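You operate a simulated robot arm through the tools that you are given. There is no shell and no other tool.

You are at the controls of a simulated robot arm. One attempt, no reset.

JOB
Put things in order on the counter. At the end: the silver steel tin (marked "SESAME") from the counter is on the carton (marked "RICE FLOUR"); the brown paper ball from the counter stands where the white napkin pack stood; the white napkin pack from the counter stands where the tea bottle stood; the tea bottle from the counter stands where the silver steel tin stood; whatever was shut is shut again. Leave all else as you found it, and nothing knocked over. Set down upright: steel tin.

Only the result counts: the job must be done as asked and must still hold three seconds after the hand-in. Knocking over, shifting, dropping, spilling or breaking anything else fails it. Flat cloth is picked up by pressing the open fingertips on it (5 to 10 N) and closing them slowly along it; thin cloth reads only 2 to 8 mm in the jaws.

ROBOT AND FRAMES
A 6-joint arm with a two-finger parallel gripper, fixed in place. Base frame: the origin is at the foot of the arm, x ahead of it, y to its left, z up; the work surface is at about z = 0. Lengths are in m, angles in degrees, forces in N, time in s.
With the tool pointing down near the work surface it reaches from about 0.16 to 0.42 m from the base axis. Its first joint turns from -66.0 to 66.0 degrees. Payload 1.57 kg.
The TCP is the grasp point between the finger pads, 0.03 m short of the fingertips. In the tool frame z runs along the fingers and y along their closing line. The gripper opens to 0.08 m. The fingers are 0.017 m wide and 0.012 m thick; the gripper's body (0.04 by 0.082 m) begins 0.08 m behind the TCP.
Orientation is that of the tool frame in the base frame, as [roll, pitch, yaw] about the fixed x, y, z axes, in that order (R = Rz(yaw) Ry(pitch) Rx(roll)). With the fingers straight down and closing along the base's y, the tool's x points along the base's -x, its y along +y and its z along -z.

CONTROLS
- The arm moves only by the tool servo_tool. Its argument "plan" is a list of rows, each a list of 7 numbers: the turn, a rotation vector about the tool's x, y, z in units of 90 degrees (1.0 is 90 degrees), then the shift along the tool's x, y, z in units of 100 mm (1.0 is 100 mm), then the gripper command, from -1 (shut) to 1 (fully open), values between in proportion. In form: [[rx, ry, rz, dx, dy, dz, claw], ...]. A call has 1 to 20 rows; each row is the pose to reach, as a shift and turn from the pose commanded when the call began, along the tool's axes at that moment. A call with a number of a shift or a turn outside -1 to 1 is refused whole. Rows are played at 5 a second. More than 0.05 m and 8.6 degrees between two rows, or a gripper value outside its range, and nothing of the call is played. A pose out of reach is approached as far as the arm can. The call stops where the force on the tool passes 40 N (or 10 N more than at its start, if that is more) or the arm is blocked; 0.2 s more then pass. The fingers move at their own pace (about 0.153 m/s each) and stop on an object; they squeeze with about 22 N. The grip force told is the motor's: it shows also when the fingers shut on nothing. Time passes only in rows, and 0.2 s behind the last, so rows that repeat a pose let the fingers close. The reply holds the time, the measured pose of the TCP, the force on the tool along the base axes, the opening and the grip force, in the units named above and with some noise, with the torque about the TCP (base axes, N m) and any sound that the robot's microphone picked up, and new pictures: "show" is both (left out), scene, wrist or none.
- Cameras (640 x 400 px; columns grow to the right, rows downward): "scene" is fixed at [0.0479, -0.3208, 0.4359]; the picture's right is [0.85, -0.52, 0.00], its down [-0.24, -0.38, -0.89] and it looks along [0.47, 0.76, -0.45] (base axes); focal length 330 px, centre (320, 200). "wrist" rides on the gripper at [0.072, -0.007, -0.122] in the tool frame; the picture's right is [0.09, 1.00, 0.00], its down [-0.84, 0.08, -0.54] and it looks along [-0.54, 0.05, 0.84] (tool axes); focal length 238 px, centre (320, 200).
- probe_pixels(camera, pixels): for up to 12 pixels [column, row] of the newest picture of that camera ("zoom" is the newest enlarged one), the place [x, y, z] in the base frame of the surface seen there, good to about 0.002 m. It takes no simulated time.
- enlarge(camera, box): a new picture of the part [left, top, right, bottom] of that camera's present view, enlarged. It takes no simulated time.
- job_done(): hands the job in; it is judged then, once.

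Leave the gripper open and the arm clear of the work at the hand-in unless told otherwise.

The tools are called after ">>>" as a command line: name --pt "numbers of a row" for each row, then --argument value for the rest, lists and objects as JSON in quotes. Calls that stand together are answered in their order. servo_tool: Moves the arm, as the interface text tells. Its arguments: {"type":"object","properties":{"plan":{"type":"array"},"show":{"type":"string","enum":["both","scene","wrist","none"]}},"required":["plan"]} The other tools are called the same way: probe_pixels (camera, pixels) gives the place of the surface under pixels of a picture; enlarge (camera, box) takes an enlarged picture of a part of a camera's view; job_done () hands the job in.

At the start:

```text
time: 0.0
position: [0.224, 0.0488, 0.3083]
orientation: [-179.9, 0.1, -179.9]
contact_force: [-0.3, -0.7, 0.2]
wrist_torque: [0.0, -0.01, -0.01]
grip_width: 0.0797
gripper_force: 0.0
```

scene: 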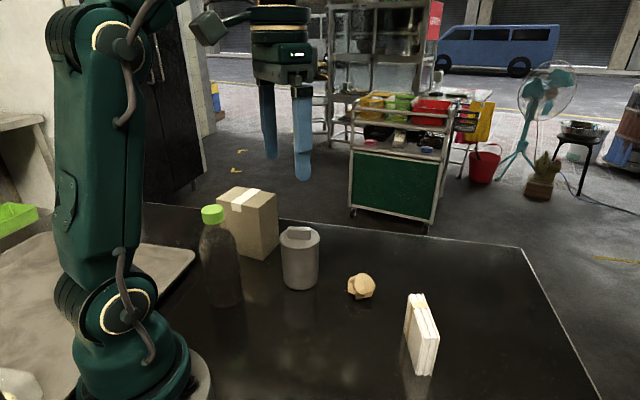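
wrist: 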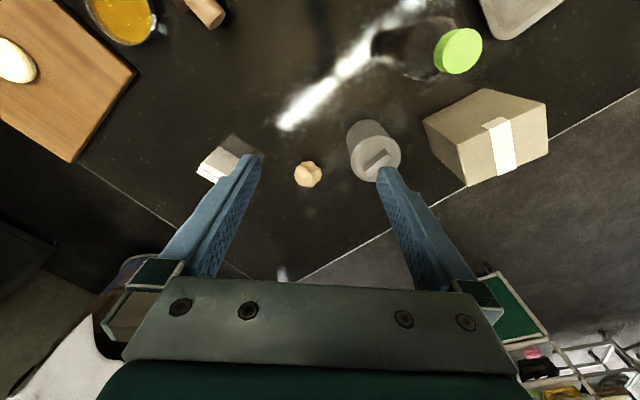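

I see the tea bottle (scene ~220,255), the carton (~250,222), the tin (~300,258), the paper ball (~361,287) and the napkin pack (~421,335). First I enlarge the scene and probe the surfaces.

>>> enlarge --camera "scene" --box '[180, 170, 460, 390]'

>>> enlarge --camera "wrist" --box '[180, 0, 580, 220]'

>>> probe_pixels --camera "scene" --pixels '[[212, 210], [220, 270], [225, 303], [300, 232], [299, 265], [300, 288], [361, 280], [361, 297], [415, 300], [421, 335], [420, 374], [245, 193]]'

>>> probe_pixels --camera "wrist" --pixels '[[460, 45], [440, 60], [480, 45], [375, 160], [355, 130], [395, 160], [308, 172], [236, 145], [208, 170], [490, 90], [545, 100], [430, 125]]'

```text
1.82 times, centred on (320, 280) of scene
```

zoom: 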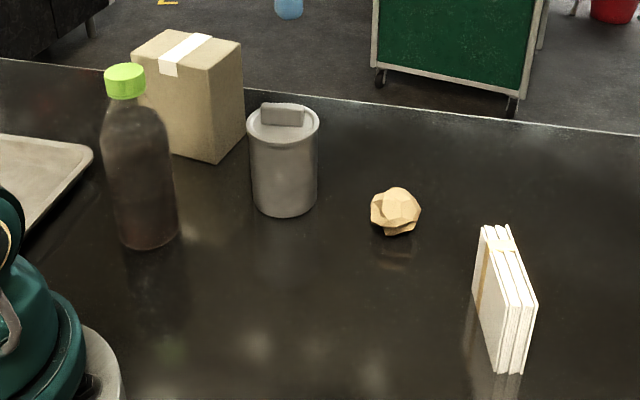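

```text
1.60 times, centred on (380, 110) of wrist
```

zoom: 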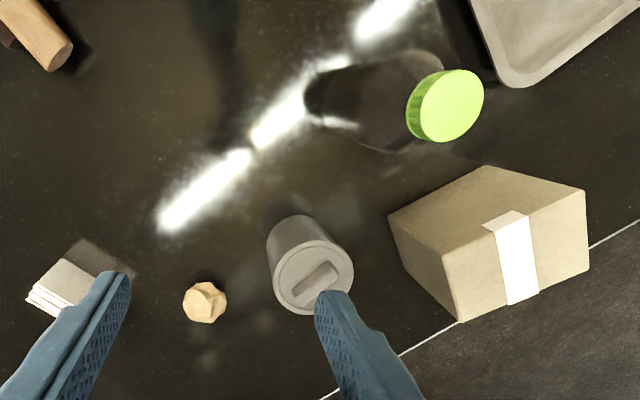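

```text
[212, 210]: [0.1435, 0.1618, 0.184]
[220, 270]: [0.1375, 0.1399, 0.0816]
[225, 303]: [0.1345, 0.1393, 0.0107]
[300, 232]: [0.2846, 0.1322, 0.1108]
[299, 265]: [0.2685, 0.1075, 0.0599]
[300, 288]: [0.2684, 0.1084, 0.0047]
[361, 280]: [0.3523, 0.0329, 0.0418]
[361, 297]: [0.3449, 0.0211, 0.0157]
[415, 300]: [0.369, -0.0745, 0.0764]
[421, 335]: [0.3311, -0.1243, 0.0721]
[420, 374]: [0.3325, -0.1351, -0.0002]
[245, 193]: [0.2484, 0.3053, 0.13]
```

```text
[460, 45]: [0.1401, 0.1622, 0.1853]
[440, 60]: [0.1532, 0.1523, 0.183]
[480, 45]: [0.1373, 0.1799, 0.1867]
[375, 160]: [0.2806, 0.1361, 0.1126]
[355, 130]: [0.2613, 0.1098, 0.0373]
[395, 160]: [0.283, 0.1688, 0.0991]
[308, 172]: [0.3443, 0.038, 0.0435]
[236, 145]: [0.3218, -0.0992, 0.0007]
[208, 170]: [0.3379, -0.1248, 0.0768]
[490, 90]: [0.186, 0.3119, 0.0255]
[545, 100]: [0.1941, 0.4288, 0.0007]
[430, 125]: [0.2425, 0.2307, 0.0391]
```

The layout is fairly clear. I will enlarge each object more and probe the edges to get exact centres and sizes.

>>> enlarge --camera "scene" --box '[190, 180, 330, 310]'

>>> probe_pixels --camera "scene" --pixels '[[204, 213], [222, 213], [213, 207], [204, 240], [219, 240], [234, 240], [206, 260], [221, 260], [238, 260], [213, 295], [240, 295], [225, 228]]'

>>> probe_pixels --camera "scene" --pixels '[[282, 240], [290, 229], [310, 229], [318, 240], [300, 246], [300, 225], [284, 265], [300, 275], [316, 265], [287, 285], [313, 285], [300, 238]]'

>>> probe_pixels --camera "scene" --pixels '[[220, 193], [235, 188], [276, 193], [264, 206], [268, 256], [277, 245], [260, 206], [240, 206], [252, 195], [250, 220], [275, 215], [262, 252]]'

>>> probe_pixels --camera "scene" --pixels '[[409, 295], [425, 295], [408, 320], [404, 335], [415, 350], [413, 372], [432, 373], [437, 338], [425, 320], [431, 340], [418, 315], [430, 355]]'

>>> probe_pixels --camera "scene" --pixels '[[349, 285], [374, 285], [362, 273], [362, 285], [355, 292], [368, 292], [361, 298], [350, 281], [372, 279], [361, 302], [345, 300], [380, 300]]'

```text
3.08 times, centred on (260, 245) of scene
```

zoom: 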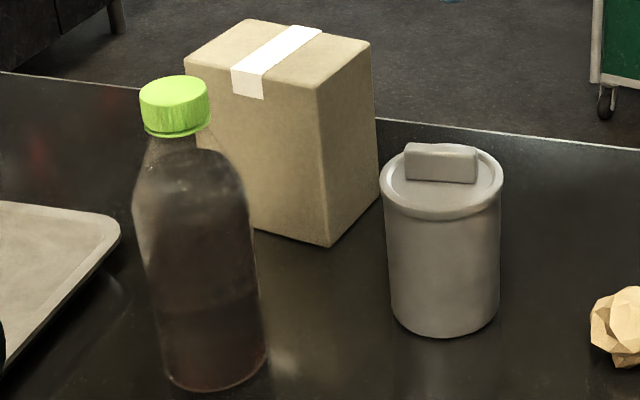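

```text
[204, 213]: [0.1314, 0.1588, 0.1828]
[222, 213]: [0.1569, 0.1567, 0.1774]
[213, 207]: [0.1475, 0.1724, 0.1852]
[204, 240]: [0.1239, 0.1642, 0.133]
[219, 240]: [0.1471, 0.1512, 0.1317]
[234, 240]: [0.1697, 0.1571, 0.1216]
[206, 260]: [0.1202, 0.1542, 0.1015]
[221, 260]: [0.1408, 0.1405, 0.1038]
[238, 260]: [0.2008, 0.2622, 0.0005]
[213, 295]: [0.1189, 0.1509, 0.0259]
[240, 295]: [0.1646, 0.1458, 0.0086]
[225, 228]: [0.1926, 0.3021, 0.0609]
```

```text
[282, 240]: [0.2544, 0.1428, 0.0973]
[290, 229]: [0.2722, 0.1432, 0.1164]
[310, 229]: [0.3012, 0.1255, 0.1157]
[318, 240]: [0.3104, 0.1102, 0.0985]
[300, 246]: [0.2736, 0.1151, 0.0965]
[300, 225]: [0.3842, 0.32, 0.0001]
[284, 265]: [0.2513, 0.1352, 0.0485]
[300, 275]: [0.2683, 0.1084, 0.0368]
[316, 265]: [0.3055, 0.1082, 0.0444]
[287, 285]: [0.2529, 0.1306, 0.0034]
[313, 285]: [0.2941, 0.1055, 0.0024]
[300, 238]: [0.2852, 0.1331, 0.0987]
```

```text
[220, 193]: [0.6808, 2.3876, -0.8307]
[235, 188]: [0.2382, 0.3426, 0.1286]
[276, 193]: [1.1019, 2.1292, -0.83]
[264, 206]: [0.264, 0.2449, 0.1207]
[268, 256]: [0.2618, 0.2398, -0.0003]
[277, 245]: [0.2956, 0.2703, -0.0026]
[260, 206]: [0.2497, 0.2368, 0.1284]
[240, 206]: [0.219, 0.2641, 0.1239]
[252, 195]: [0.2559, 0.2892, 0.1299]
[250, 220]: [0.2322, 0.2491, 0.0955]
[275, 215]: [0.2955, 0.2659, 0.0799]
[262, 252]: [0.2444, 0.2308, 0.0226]
```

```text
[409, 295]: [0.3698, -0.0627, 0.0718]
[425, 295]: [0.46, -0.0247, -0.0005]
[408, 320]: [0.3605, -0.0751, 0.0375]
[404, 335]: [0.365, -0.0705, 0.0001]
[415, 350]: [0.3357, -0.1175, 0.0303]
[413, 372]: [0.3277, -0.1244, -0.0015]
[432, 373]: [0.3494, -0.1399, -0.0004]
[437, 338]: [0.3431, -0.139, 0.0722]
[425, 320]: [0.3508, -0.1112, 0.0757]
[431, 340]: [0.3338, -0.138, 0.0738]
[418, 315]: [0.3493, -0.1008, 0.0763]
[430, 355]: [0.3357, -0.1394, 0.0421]
```

```text
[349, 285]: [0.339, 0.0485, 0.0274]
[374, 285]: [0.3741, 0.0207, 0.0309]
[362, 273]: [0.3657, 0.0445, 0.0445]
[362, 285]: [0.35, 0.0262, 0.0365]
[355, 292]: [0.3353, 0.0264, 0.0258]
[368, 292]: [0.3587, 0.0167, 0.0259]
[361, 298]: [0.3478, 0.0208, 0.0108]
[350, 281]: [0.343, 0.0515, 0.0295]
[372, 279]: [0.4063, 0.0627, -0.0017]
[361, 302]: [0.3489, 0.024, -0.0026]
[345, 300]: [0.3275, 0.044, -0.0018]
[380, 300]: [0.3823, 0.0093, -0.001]
```

I read: tin centre ≈ (0.286, 0.138), lid rim z≈0.098 and about 73 mm across, knob top 0.116; carton top z≈0.13 with its centre ≈ (0.243, 0.293); bottle ≈ (0.144, 0.168), 0.186 tall and about 65 mm across; napkin pack ≈ (0.357, -0.105), long side along (0.57, 0.82); ball ≈ (0.352, 0.037). The tin only just fits the jaws, so I move above it with open fingers at z≈0.22 and look down to centre on it.

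>>> servo_tool --pt "0 0 0 -0.12 0.18 0.17 1" --pt "0 0 0 -0.25 0.36 0.35 1" --pt "0 0 0 -0.37 0.53 0.53 1" --pt "0 0 0 -0.5 0.71 0.7 1" --pt "0 0 0 -0.62 0.89 0.88 1" --pt "0 0 0 -0.62 0.89 0.88 1" --show "both"

```text
time: 1.4
position: [0.2852, 0.1384, 0.2188]
orientation: [-180.0, 0.1, -179.8]
contact_force: [-0.9, 0.6, 0.6]
wrist_torque: [-0.02, 0.02, -0.01]
grip_width: 0.0798
gripper_force: 0.1
```

scene: 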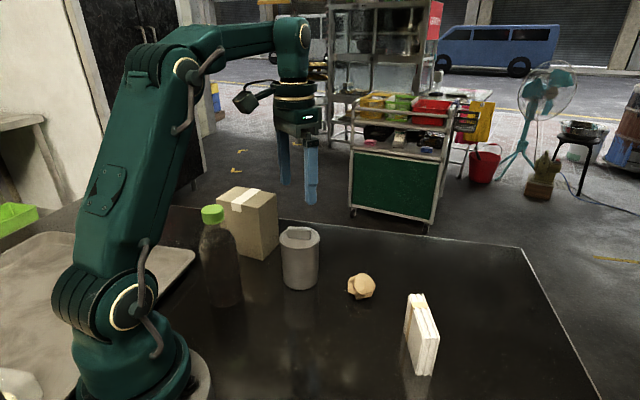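
wrist: 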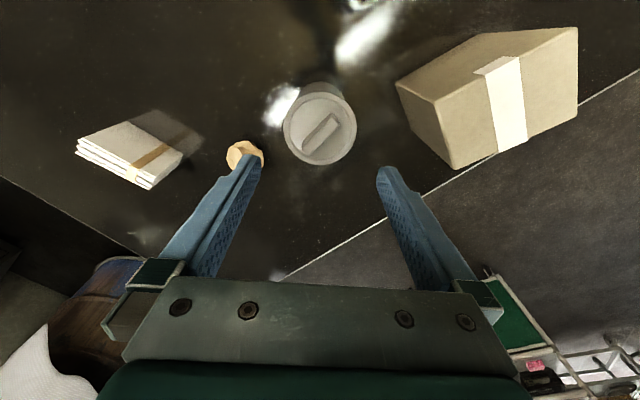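

The wrist view now shows the tin's lid at about (320,125). I enlarge it and probe the rim to fix its centre.

>>> enlarge --camera "wrist" --box '[260, 70, 380, 180]'

>>> probe_pixels --camera "wrist" --pixels '[[286, 125], [354, 125], [320, 97], [320, 162], [320, 127], [300, 150], [340, 155], [295, 108], [348, 108], [310, 140], [332, 120], [328, 160]]'

>>> enlarge --camera "wrist" --box '[380, 10, 600, 180]'

>>> probe_pixels --camera "wrist" --pixels '[[436, 102], [576, 29], [576, 113], [455, 167], [508, 100], [437, 106], [572, 34], [572, 108], [458, 162], [500, 66], [540, 120], [398, 84]]'

```text
3.64 times, centred on (320, 125) of wrist
```

zoom: 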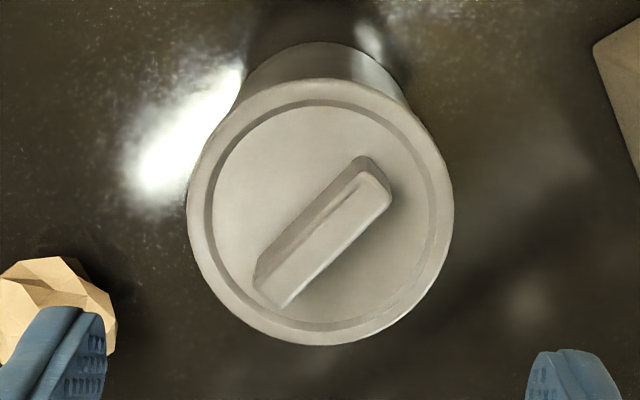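

```text
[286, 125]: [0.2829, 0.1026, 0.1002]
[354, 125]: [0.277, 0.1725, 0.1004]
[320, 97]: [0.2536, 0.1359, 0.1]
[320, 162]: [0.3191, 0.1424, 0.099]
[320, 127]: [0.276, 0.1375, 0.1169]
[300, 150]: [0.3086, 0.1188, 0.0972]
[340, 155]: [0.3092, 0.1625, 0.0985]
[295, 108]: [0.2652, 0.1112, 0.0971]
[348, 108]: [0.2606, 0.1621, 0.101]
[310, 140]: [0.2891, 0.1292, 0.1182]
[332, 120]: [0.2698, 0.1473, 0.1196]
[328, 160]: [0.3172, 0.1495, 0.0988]
```

```text
2.35 times, centred on (490, 95) of wrist
```

zoom: 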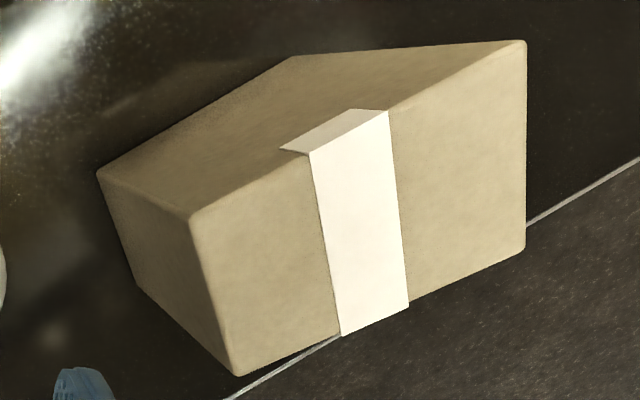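

```text
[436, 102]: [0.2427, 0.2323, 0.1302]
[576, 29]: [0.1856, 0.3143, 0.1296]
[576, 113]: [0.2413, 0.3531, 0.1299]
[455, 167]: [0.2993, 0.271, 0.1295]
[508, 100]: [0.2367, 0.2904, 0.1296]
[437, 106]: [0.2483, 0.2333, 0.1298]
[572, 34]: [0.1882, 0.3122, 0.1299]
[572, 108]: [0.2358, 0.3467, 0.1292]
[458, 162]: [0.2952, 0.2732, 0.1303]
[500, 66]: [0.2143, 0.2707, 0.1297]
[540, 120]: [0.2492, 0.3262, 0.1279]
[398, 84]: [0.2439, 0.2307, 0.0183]
```

The lid rim measures about 74 mm across, centred at (0.2855, 0.138), which is almost exactly under the TCP at (0.2852, 0.1384). The carton top is centred at (0.242, 0.293). I go down until the tips are just above the rim (TCP z≈0.14) and check the gaps.

>>> servo_tool --pt "0 0 0 0 -0.01 0.2 1" --pt "0 0 0 0 -0.01 0.4 1" --pt "0 0 0 0 -0.01 0.6 1" --pt "0 0 0 0 -0.01 0.78 1" --pt "0 0 0 0 -0.01 0.78 1" --show "both"

```text
time: 2.6
position: [0.2851, 0.137, 0.1421]
orientation: [-179.9, 0.1, 180.0]
contact_force: [0.2, -0.4, 0.6]
wrist_torque: [-0.02, 0.0, 0.03]
grip_width: 0.08
gripper_force: 0.0
```

scene: 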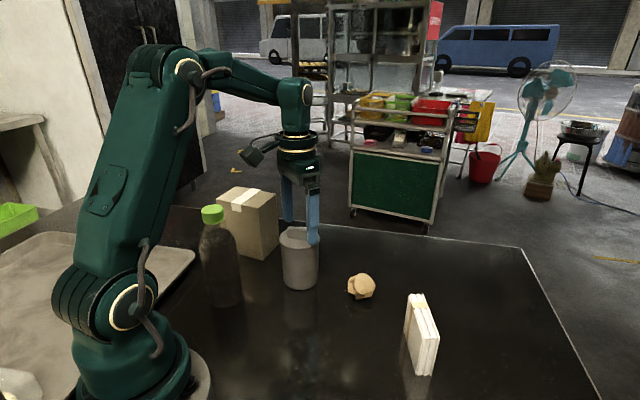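
wrist: 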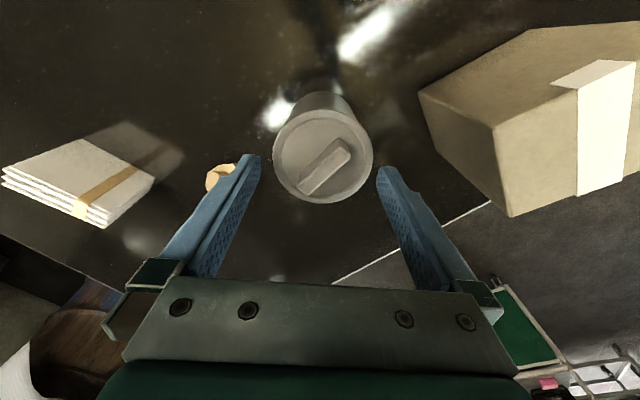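

Tips are just above the rim, tin centred at around column 323 between the tips at columns 260 and 377. I enlarge and probe both fingertips and the rim.

>>> enlarge --camera "wrist" --box '[235, 85, 405, 215]'

>>> probe_pixels --camera "wrist" --pixels '[[274, 158], [276, 158], [371, 158], [369, 158], [323, 109], [323, 113], [323, 202], [323, 199], [252, 160], [258, 160], [382, 172], [388, 172]]'

```text
3.08 times, centred on (320, 150) of wrist
```

zoom: 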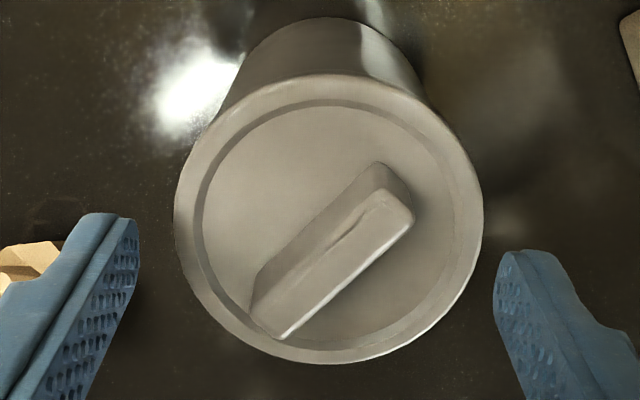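

```text
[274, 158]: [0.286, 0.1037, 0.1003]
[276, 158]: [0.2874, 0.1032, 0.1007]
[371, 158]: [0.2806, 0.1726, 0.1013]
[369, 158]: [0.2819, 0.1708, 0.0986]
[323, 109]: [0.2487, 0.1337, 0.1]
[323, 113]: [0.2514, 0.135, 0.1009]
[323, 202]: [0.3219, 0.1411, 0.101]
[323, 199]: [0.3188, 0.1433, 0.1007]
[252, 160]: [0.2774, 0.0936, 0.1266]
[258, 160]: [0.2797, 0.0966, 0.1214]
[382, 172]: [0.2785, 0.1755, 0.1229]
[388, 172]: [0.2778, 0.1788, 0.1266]
```

Rim centre y≈0.1384 while the jaws are centred near 0.137, so I shift +1.4 mm in y, go down to TCP z≈0.06 and stay open, watching the force.

>>> servo_tool --pt "0 0 0 0 0.014 0.0 1" --pt "0 0 0 0 0.014 0.15 1" --pt "0 0 0 0 0.014 0.3 1" --pt "0 0 0 0 0.014 0.45 1" --pt "0 0 0 0 0.014 0.6 1" --pt "0 0 0 0 0.014 0.72 1" --pt "0 0 0 0 0.014 0.82 1" --pt "0 0 0 0 0.014 0.82 1" --show "both"

```text
time: 4.4
position: [0.2873, 0.1387, 0.059]
orientation: [-179.9, 0.1, -180.0]
contact_force: [0.4, -0.1, -0.8]
wrist_torque: [-0.01, -0.02, -0.02]
grip_width: 0.0798
gripper_force: 0.0
```

scene: 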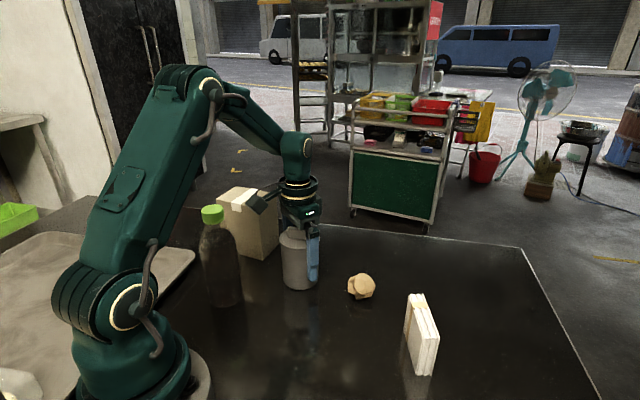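
wrist: 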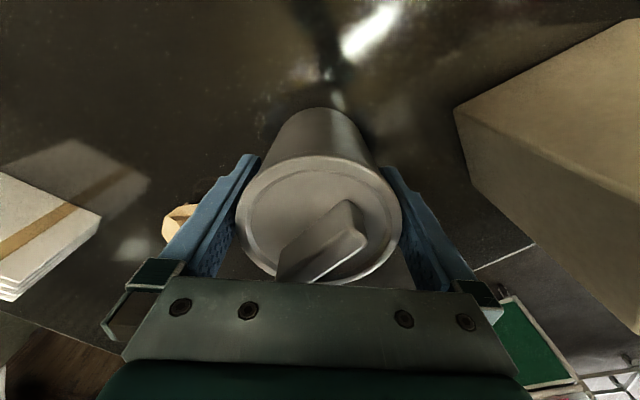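

The fingers straddle the tin without contact. I close on it slowly.

>>> servo_tool --pt "0 0 0 0 0 0 0.95" --pt "0 0 0 0 0 0 0.9" --pt "0 0 0 0 0 0 0.85" --pt "0 0 0 0 0 0 0.8" --pt "0 0 0 0 0 0 0.6" --pt "0 0 0 0 0 0 0" --pt "0 0 0 0 0 0 -1" --pt "0 0 0 0 0 0 -1" --show "both"

```text
time: 6.2
position: [0.2877, 0.1382, 0.0592]
orientation: [179.9, 0.1, -179.9]
contact_force: [0.1, 0.4, 0.1]
wrist_torque: [-0.01, 0.03, -0.04]
grip_width: 0.0733
gripper_force: 22.2
heard: snap
```

scene: 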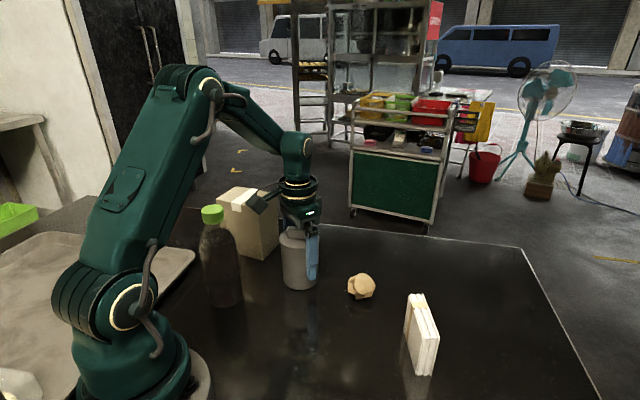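
wrist: 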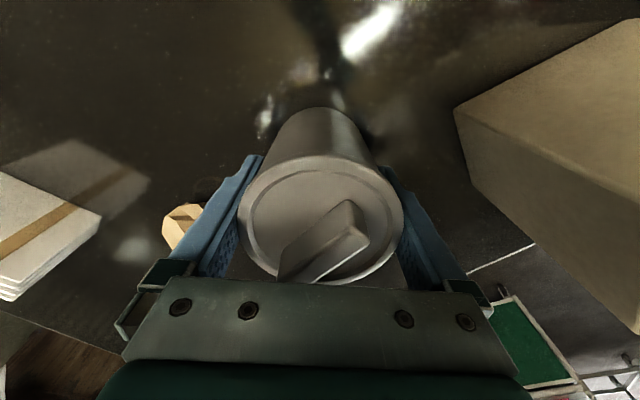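

The grip holds at 73.3 mm with 22 N, but the microphone heard a "snap". I look closely at the tin and lid before lifting.

>>> enlarge --camera "wrist" --box '[220, 95, 420, 295]'

>>> enlarge --camera "scene" --box '[250, 180, 350, 300]'

>>> probe_pixels --camera "wrist" --pixels '[[242, 215], [400, 215], [320, 158], [250, 250], [390, 255], [320, 200], [340, 235], [325, 140], [270, 190], [380, 190]]'

```text
2.00 times, centred on (320, 195) of wrist
```

zoom: 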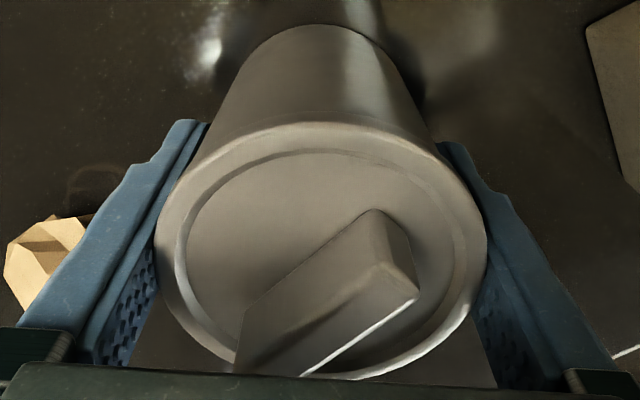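

```text
3.33 times, centred on (300, 240) of scene
```

zoom: 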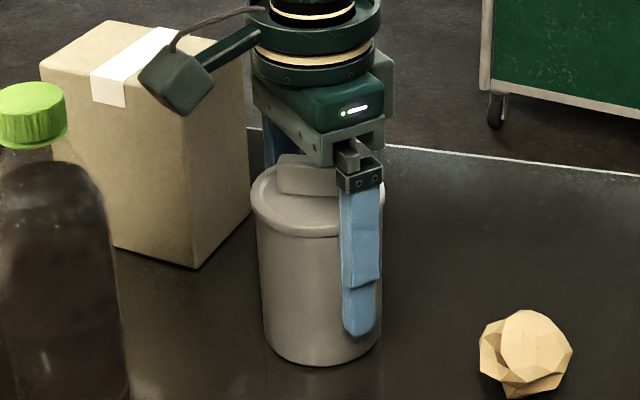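

```text
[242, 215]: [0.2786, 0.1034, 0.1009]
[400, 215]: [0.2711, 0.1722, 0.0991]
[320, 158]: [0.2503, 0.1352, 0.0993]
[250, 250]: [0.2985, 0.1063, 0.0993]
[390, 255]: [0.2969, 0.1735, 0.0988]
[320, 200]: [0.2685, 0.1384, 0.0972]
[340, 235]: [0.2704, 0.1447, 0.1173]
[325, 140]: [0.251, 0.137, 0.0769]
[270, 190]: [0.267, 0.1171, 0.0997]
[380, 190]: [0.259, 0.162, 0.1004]
```

The lid looks seated and nothing appears broken, so the snap may just be the fingers meeting the steel. I lift 25 mm and check that the whole tin comes along.

>>> servo_tool --pt "0 0 0 0 0 -0.05 -1" --pt "0 0 0 0 0 -0.12 -1" --pt "0 0 0 0 0 -0.2 -1" --pt "0 0 0 0 0 -0.25 -1" --pt "0 0 0 0 0 -0.25 -1" --show "both"

>>> enlarge --camera "scene" --box '[250, 180, 350, 300]'

```text
time: 7.4
position: [0.2871, 0.1391, 0.0842]
orientation: [-179.9, 0.1, -179.9]
contact_force: [0.3, 0.2, -0.2]
wrist_torque: [-0.02, 0.01, 0.02]
grip_width: 0.0737
gripper_force: 22.2
```

scene: 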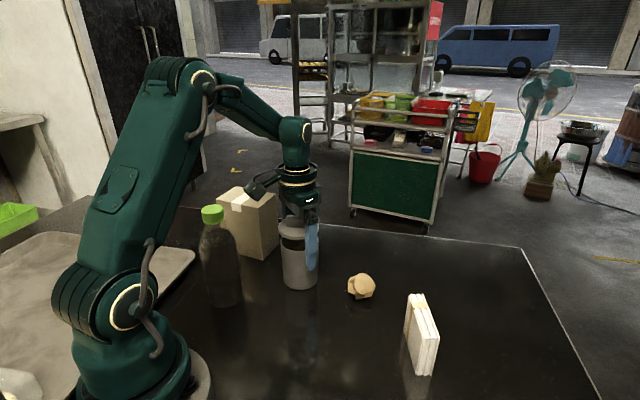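
wrist: 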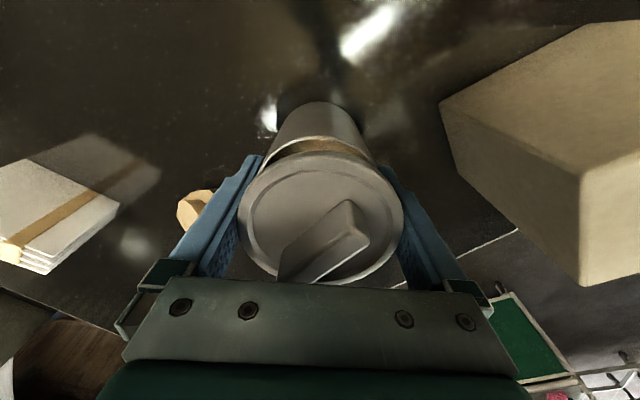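

```text
3.33 times, centred on (300, 240) of scene
```

zoom: 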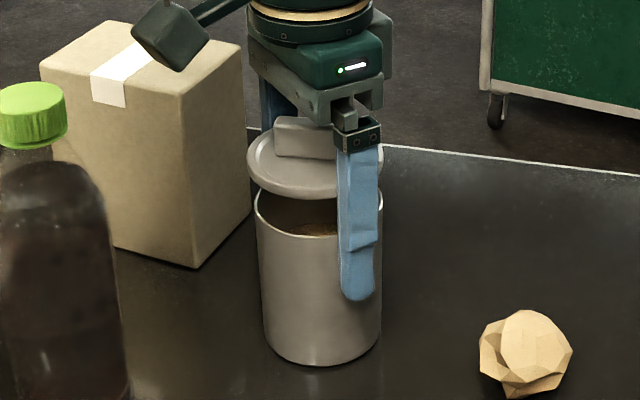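

The lid came off alone: it is a separate snap-on lid and wider than the body, so upright fingers grip only the lid. It was shut, so it must be shut again. I'll first check how lid and body line up.

>>> enlarge --camera "wrist" --box '[230, 85, 410, 205]'

>>> probe_pixels --camera "wrist" --pixels '[[275, 147], [285, 143], [320, 136], [355, 143], [372, 153], [320, 145], [300, 150], [278, 125], [365, 130], [320, 105]]'

>>> probe_pixels --camera "scene" --pixels '[[278, 240], [278, 244], [284, 248], [290, 250], [300, 252], [281, 265], [300, 265], [300, 285], [290, 280], [277, 228]]'

```text
3.33 times, centred on (320, 145) of wrist
```

zoom: 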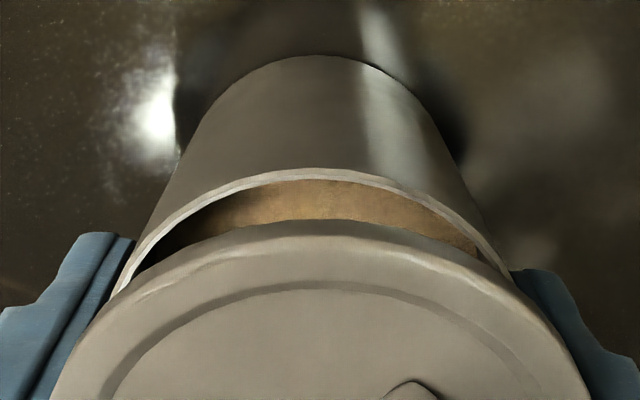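

```text
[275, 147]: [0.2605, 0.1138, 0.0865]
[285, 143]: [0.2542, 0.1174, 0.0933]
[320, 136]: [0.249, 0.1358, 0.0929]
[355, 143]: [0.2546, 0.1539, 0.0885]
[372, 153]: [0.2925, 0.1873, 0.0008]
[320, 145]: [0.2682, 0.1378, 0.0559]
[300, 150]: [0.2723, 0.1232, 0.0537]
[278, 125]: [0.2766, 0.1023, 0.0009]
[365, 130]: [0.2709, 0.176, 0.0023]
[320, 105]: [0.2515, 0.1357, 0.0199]
```

```text
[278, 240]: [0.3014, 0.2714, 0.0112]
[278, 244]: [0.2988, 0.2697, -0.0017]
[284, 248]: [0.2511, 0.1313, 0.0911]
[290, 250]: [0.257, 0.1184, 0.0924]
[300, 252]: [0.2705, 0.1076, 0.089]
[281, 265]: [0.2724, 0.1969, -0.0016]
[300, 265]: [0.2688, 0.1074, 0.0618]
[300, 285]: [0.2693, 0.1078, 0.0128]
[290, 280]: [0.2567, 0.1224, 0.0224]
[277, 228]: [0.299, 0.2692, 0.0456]
```

The body rim is at z≈0.092 and the contents are level. The body has not moved, so I lower the lid straight back the same 25 mm and press slightly, listening for a snap.

>>> servo_tool --pt "0 0 0 0 0 0.08 -1" --pt "0 0 0 0 0 0.15 -1" --pt "0 0 0 0 0 0.2 -1" --pt "0 0 0 0 0 0.23 -1" --pt "0 0 0 0 0 0.25 -1" --pt "0 0 0 0 0 0.255 -1" --pt "0 0 0 0 0 0.255 -1" --show "both"

>>> enlarge --camera "scene" --box '[250, 180, 350, 300]'

```text
time: 9.0
position: [0.2864, 0.1383, 0.0596]
orientation: [-179.9, 0.1, -179.9]
contact_force: [-0.2, 0.4, 0.0]
wrist_torque: [-0.01, -0.06, 0.03]
grip_width: 0.0734
gripper_force: 21.8
```

scene: 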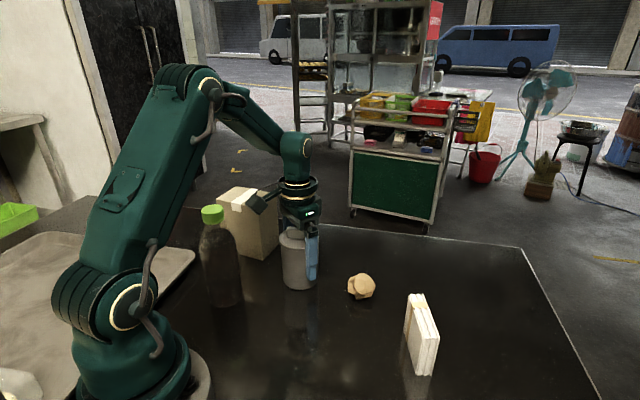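
wrist: 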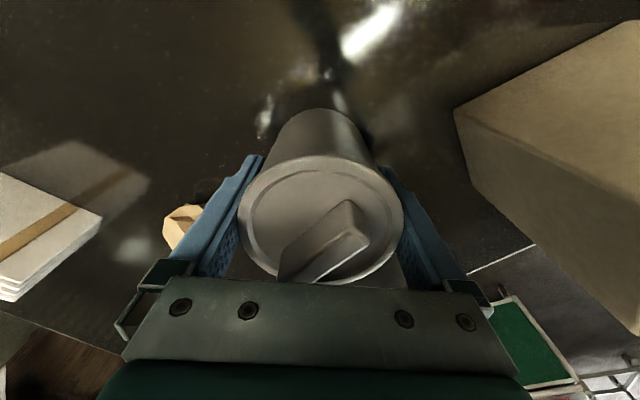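

```text
3.33 times, centred on (300, 240) of scene
```

zoom: 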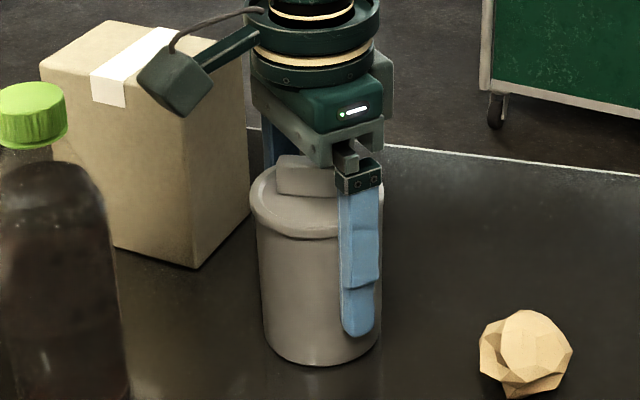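

The lid is back at its seat but the force reads 0. I press down in 1 mm steps.

>>> servo_tool --pt "0 0 0 0 0 0.005 -1" --pt "0 0 0 0 0 0.01 -1" --pt "0 0 0 0 0 0.015 -1" --pt "0 0 0 0 0 0.02 -1" --pt "0 0 0 0 0 0.02 -1" --show "wrist"

```text
time: 10.2
position: [0.2881, 0.1388, 0.0581]
orientation: [-180.0, 0.2, -179.9]
contact_force: [3.2, -5.7, 23.1]
wrist_torque: [0.07, 0.13, 0.03]
grip_width: 0.0736
gripper_force: 22.2
heard: snap
```

wrist: 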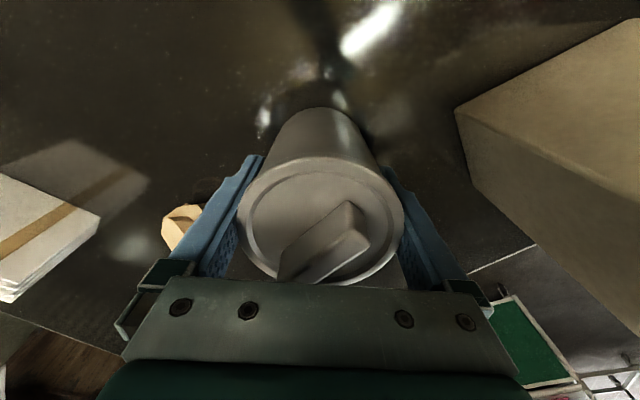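

A "snap" was heard under 23 N of pressing, so the lid is shut again. I now open the fingers gently and listen.

>>> servo_tool --pt "0 0 0 0 0 0.02 0.84" --pt "0 0 0 0 0 0.0 0.86" --pt "0 0 0 0 0 0.0 0.9" --pt "0 0 0 0 0 0.0 0.95" --pt "0 0 0 0 0 0.0 1.0" --pt "0 0 0 0 0 0.0 1.0" --show "both"

>>> enlarge --camera "scene" --box '[250, 180, 350, 300]'

```text
time: 11.6
position: [0.2866, 0.1388, 0.058]
orientation: [179.9, 0.2, -179.8]
contact_force: [-0.2, 0.0, -0.4]
wrist_torque: [0.0, -0.02, -0.02]
grip_width: 0.0797
gripper_force: 0.1
```

scene: 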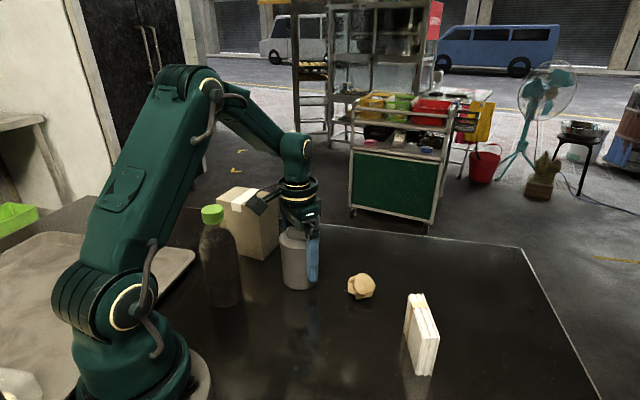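
wrist: 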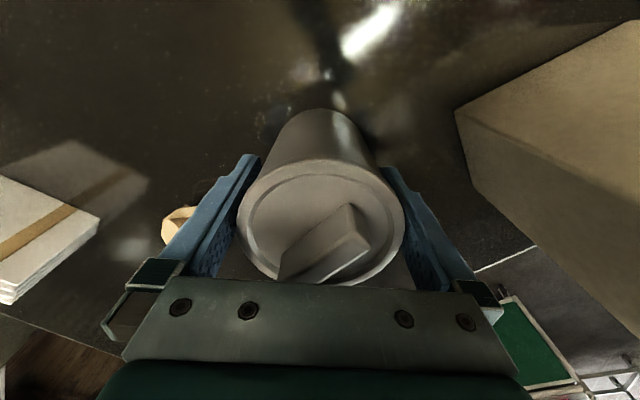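

```text
3.33 times, centred on (300, 240) of scene
```

zoom: 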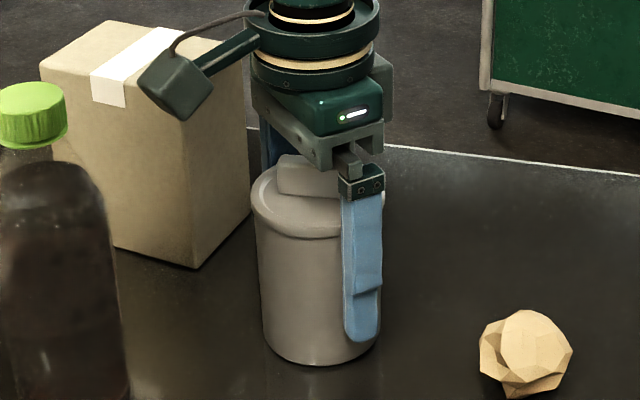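

The fingers are clear and no further snap came, so the tin is closed as before. Upright fingers catch the wider lid first, so I will take the body with the hand tilted about 32° about the closing line, which keeps the fingers off the lid's widest part and gripping the body below it. First I raise the hand 100 mm and turn it 38° about vertical.

>>> servo_tool --pt "0 0 0 0 0 -0.15 1" --pt "0 0 0 0 0 -0.35 1" --pt "0 0 0 0 0 -0.6 1" --pt "0 0 0 0 0 -0.85 1" --pt "0 0 0 0 0 -1.0 1" --pt "0 0 -0.085 0 0 -1.0 1" --pt "0 0 -0.17 0 0 -1.0 1" --pt "0 0 -0.255 0 0 -1.0 1" --pt "0 0 -0.34 0 0 -1.0 1" --pt "0 0 -0.422 0 0 -1.0 1" --pt "0 0 -0.422 0 0 -1.0 1" --show "both"

```text
time: 14.0
position: [0.2868, 0.1384, 0.1578]
orientation: [-179.9, 0.0, -142.0]
contact_force: [0.6, 0.2, -0.6]
wrist_torque: [-0.02, 0.01, -0.02]
grip_width: 0.0801
gripper_force: 0.1
```

scene: 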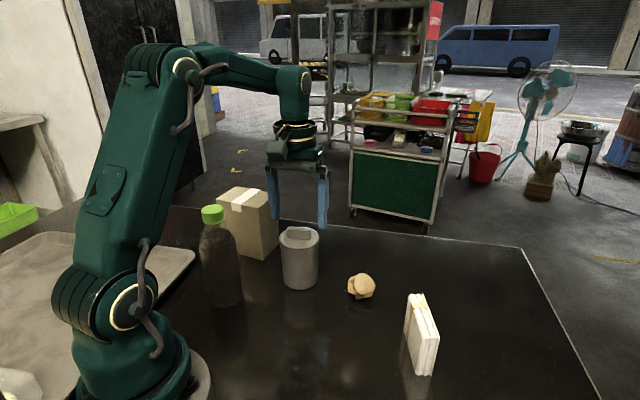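
wrist: 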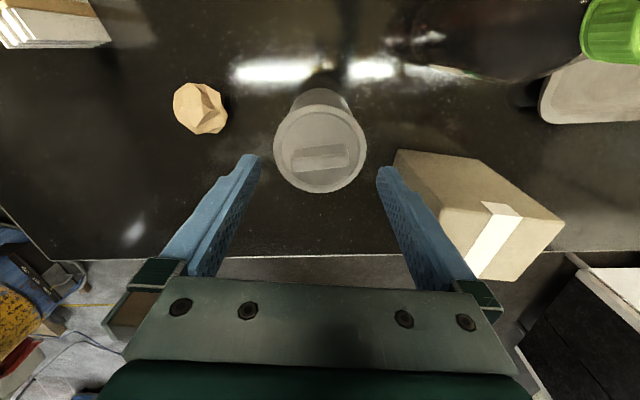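

The turn is done (yaw now -142°). The lid is at about (320,148) in the wrist view; I measure its rim centre again, in this frame.

>>> enlarge --camera "wrist" --box '[245, 80, 395, 200]'

>>> probe_pixels --camera "wrist" --pixels '[[276, 148], [364, 148], [274.5, 148], [365.5, 148], [320, 107], [320, 191], [290, 118], [350, 118], [290, 180], [350, 180], [320, 105], [320, 193]]'

```text
3.33 times, centred on (320, 140) of wrist
```

zoom: 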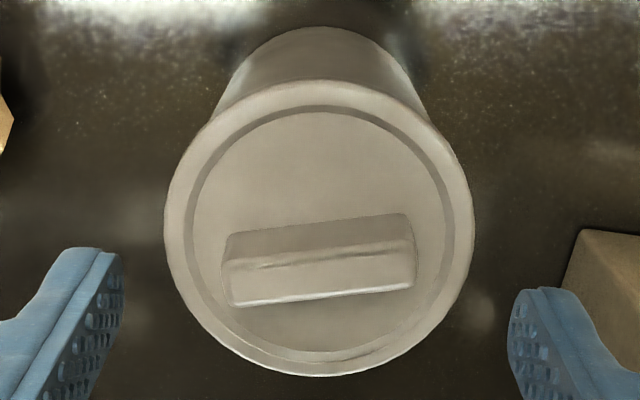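

```text
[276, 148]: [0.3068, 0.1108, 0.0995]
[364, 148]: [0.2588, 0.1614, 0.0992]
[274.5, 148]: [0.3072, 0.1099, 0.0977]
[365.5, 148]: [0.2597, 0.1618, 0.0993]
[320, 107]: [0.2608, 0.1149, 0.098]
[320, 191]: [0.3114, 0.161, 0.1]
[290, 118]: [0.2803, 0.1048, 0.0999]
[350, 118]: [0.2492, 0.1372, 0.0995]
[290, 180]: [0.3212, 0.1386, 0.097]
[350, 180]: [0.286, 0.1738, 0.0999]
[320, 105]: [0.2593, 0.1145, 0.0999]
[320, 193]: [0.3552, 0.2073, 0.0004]
```

The tin's axis is within about 1 mm of the jaw centre sideways. Now I tilt the hand 32° about the closing line so the fingers point outward and down and the hand moves toward the arm's foot.

>>> servo_tool --pt "0 -0.07 0 0 0.005 0 1" --pt "0 -0.14 0 0 0.005 0 1" --pt "0 -0.21 0 0 0.005 0 1" --pt "0 -0.28 0 0 0.005 0 1" --pt "0 -0.356 0 0 0.005 0 1" --pt "0 -0.356 0 0 0.005 0 1" --show "both"

```text
time: 15.4
position: [0.2855, 0.1391, 0.1582]
orientation: [-179.9, 32.3, -141.9]
contact_force: [0.1, -0.1, -0.5]
wrist_torque: [0.01, -0.01, -0.01]
grip_width: 0.08
gripper_force: 0.0
```

scene: 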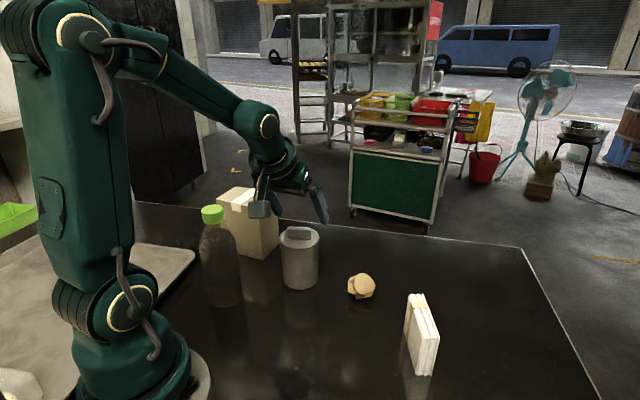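
wrist: 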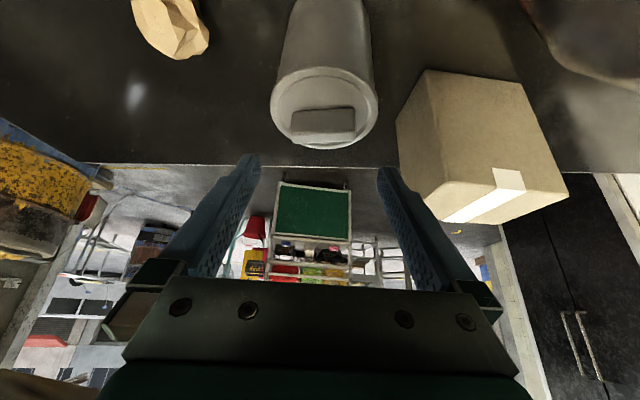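

The tilt is right (pitch 32.3°). I lower by 33 mm so the tips come level with the lid top, then check the side gaps.

>>> servo_tool --pt "0 0 0 0.06 0 0.09 1" --pt "0 0 0 0.12 0 0.18 1" --pt "0 0 0 0.189 0 0.271 1" --pt "0 0 0 0.189 0 0.271 1" --show "both"

>>> enlarge --camera "wrist" --box '[220, 30, 420, 230]'

>>> enlarge --camera "scene" --box '[230, 160, 370, 300]'

```text
time: 16.4
position: [0.2852, 0.1381, 0.1239]
orientation: [-179.8, 32.1, -141.8]
contact_force: [-0.2, -0.2, -0.1]
wrist_torque: [0.01, 0.0, -0.01]
grip_width: 0.0799
gripper_force: 0.0
```

scene: 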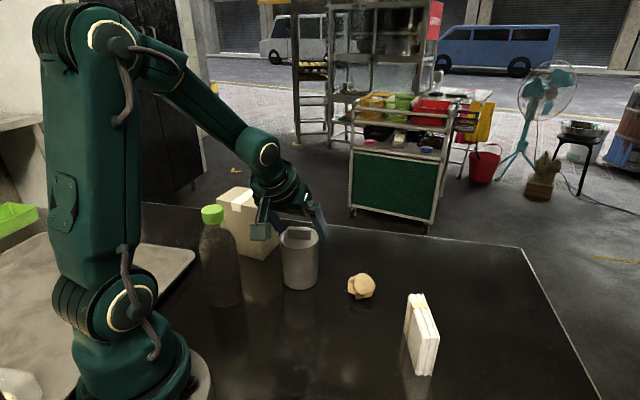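
wrist: 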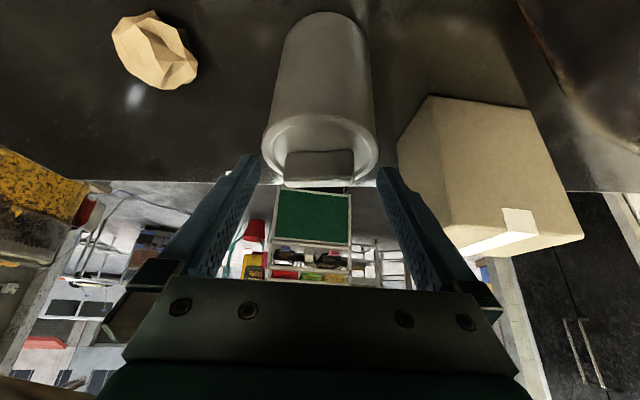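

```text
2.00 times, centred on (320, 130) of wrist
```

zoom: 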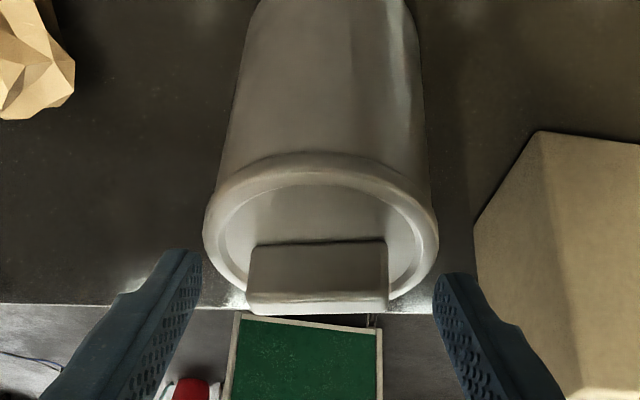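

```text
2.86 times, centred on (300, 230) of scene
```

zoom: 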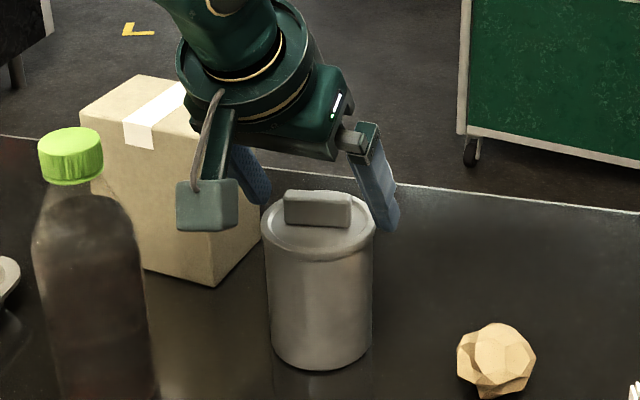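

Both fingers are clear on either side of the lid. I go on straight down to TCP z≈0.042 with the jaws open.

>>> servo_tool --pt "0 0 0 0.08 0 0.127 1" --pt "0 0 0 0.17 0 0.269 1" --pt "0 0 0 0.26 0 0.411 1" --pt "0 0 0 0.35 0 0.554 1" --pt "0 0 0 0.438 0 0.693 1" --pt "0 0 0 0.438 0 0.693 1" --show "both"

>>> enlarge --camera "scene" --box '[230, 180, 350, 310]'

```text
time: 17.8
position: [0.2839, 0.1369, 0.0427]
orientation: [-179.9, 32.1, -141.9]
contact_force: [0.9, 0.5, -0.3]
wrist_torque: [0.01, -0.01, 0.01]
grip_width: 0.0799
gripper_force: 0.1
```

scene: 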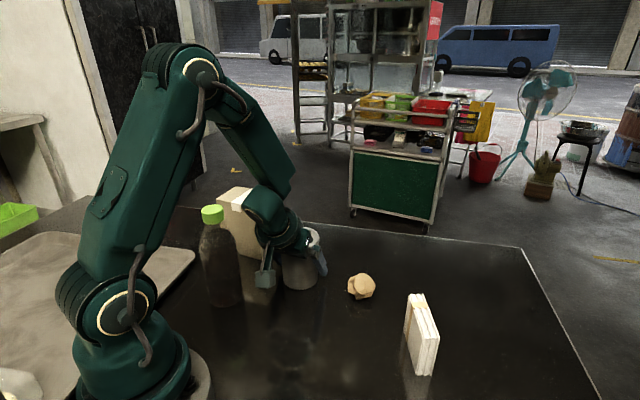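
wrist: 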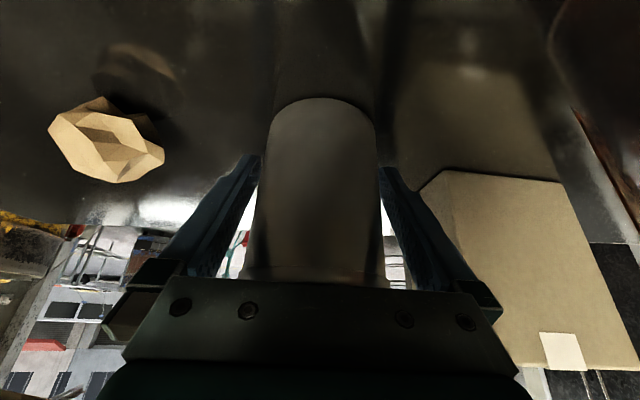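

```text
3.08 times, centred on (290, 245) of scene
```

zoom: 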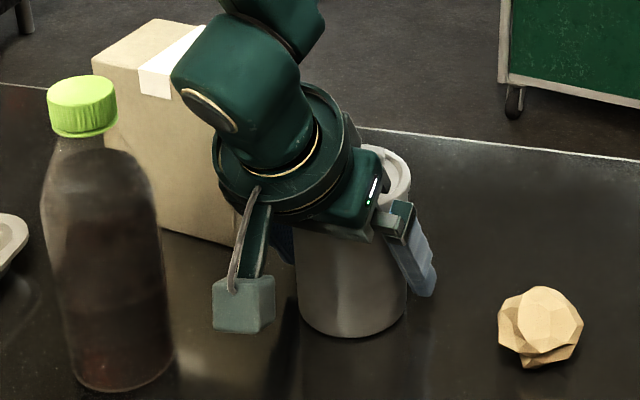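

No contact, hand and camera clear of bottle and carton. I close slowly; about 70 mm would mean the body, 73 mm the lid.

>>> servo_tool --pt "0 0 0 0 0 0 0.92" --pt "0 0 0 0 0 0 0.86" --pt "0 0 0 0 0 0 0.82" --pt "0 0 0 0 0 0 0.79" --pt "0 0 0 0 0 0 0.76" --pt "0 0 0 0 0 0 0.73" --pt "0 0 0 0 0 0 0.7" --pt "0 0 0 0 0 0 0.7" --show "both"

```text
time: 19.6
position: [0.2837, 0.1379, 0.0416]
orientation: [-179.8, 32.1, -141.9]
contact_force: [1.1, -2.1, 1.1]
wrist_torque: [-0.2, -0.08, 0.01]
grip_width: 0.069
gripper_force: 21.6
```

scene: 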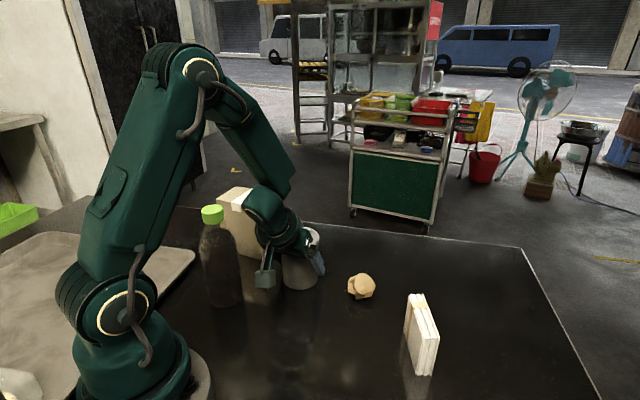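
wrist: 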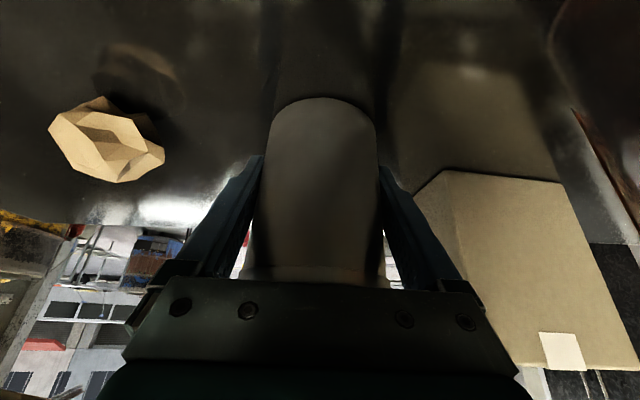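

Width reads 69 mm with 21.6 N and no snap: the body is held, not the lid. I lift 30 mm and check.

>>> servo_tool --pt "0 0 0 0 0 0 0.4" --pt "0 0 0 0 0 0 -1" --pt "0 0 0 -0.027 0 -0.042 -1" --pt "0 0 0 -0.08 0 -0.127 -1" --pt "0 0 0 -0.16 0 -0.254 -1" --pt "0 0 0 -0.16 0 -0.254 -1" --show "both"

>>> enlarge --camera "scene" --box '[230, 180, 350, 310]'

```text
time: 21.0
position: [0.2851, 0.1367, 0.0723]
orientation: [-179.9, 32.1, -141.9]
contact_force: [-0.6, -0.6, -3.6]
wrist_torque: [0.0, -0.01, 0.0]
grip_width: 0.0685
gripper_force: 21.9
```

scene: 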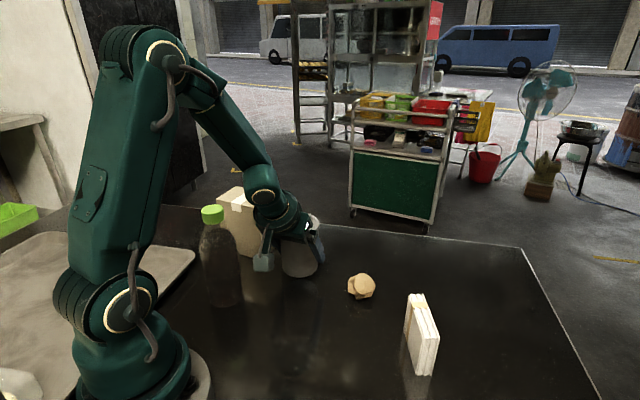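
wrist: 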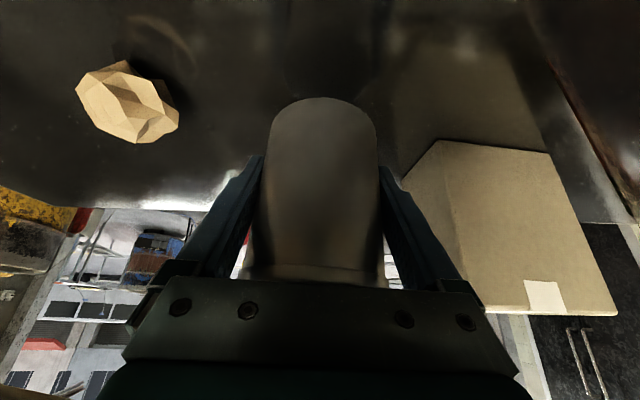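

```text
3.08 times, centred on (290, 245) of scene
```

zoom: 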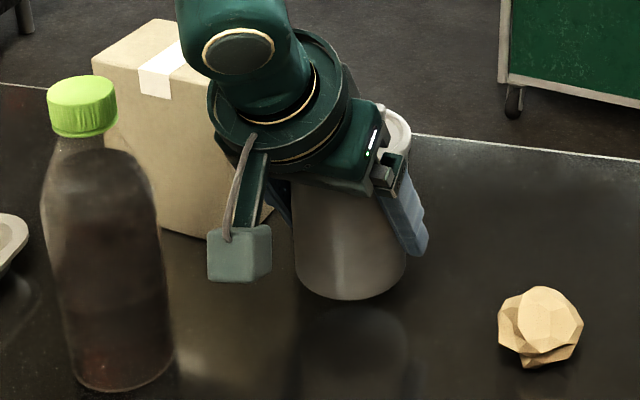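

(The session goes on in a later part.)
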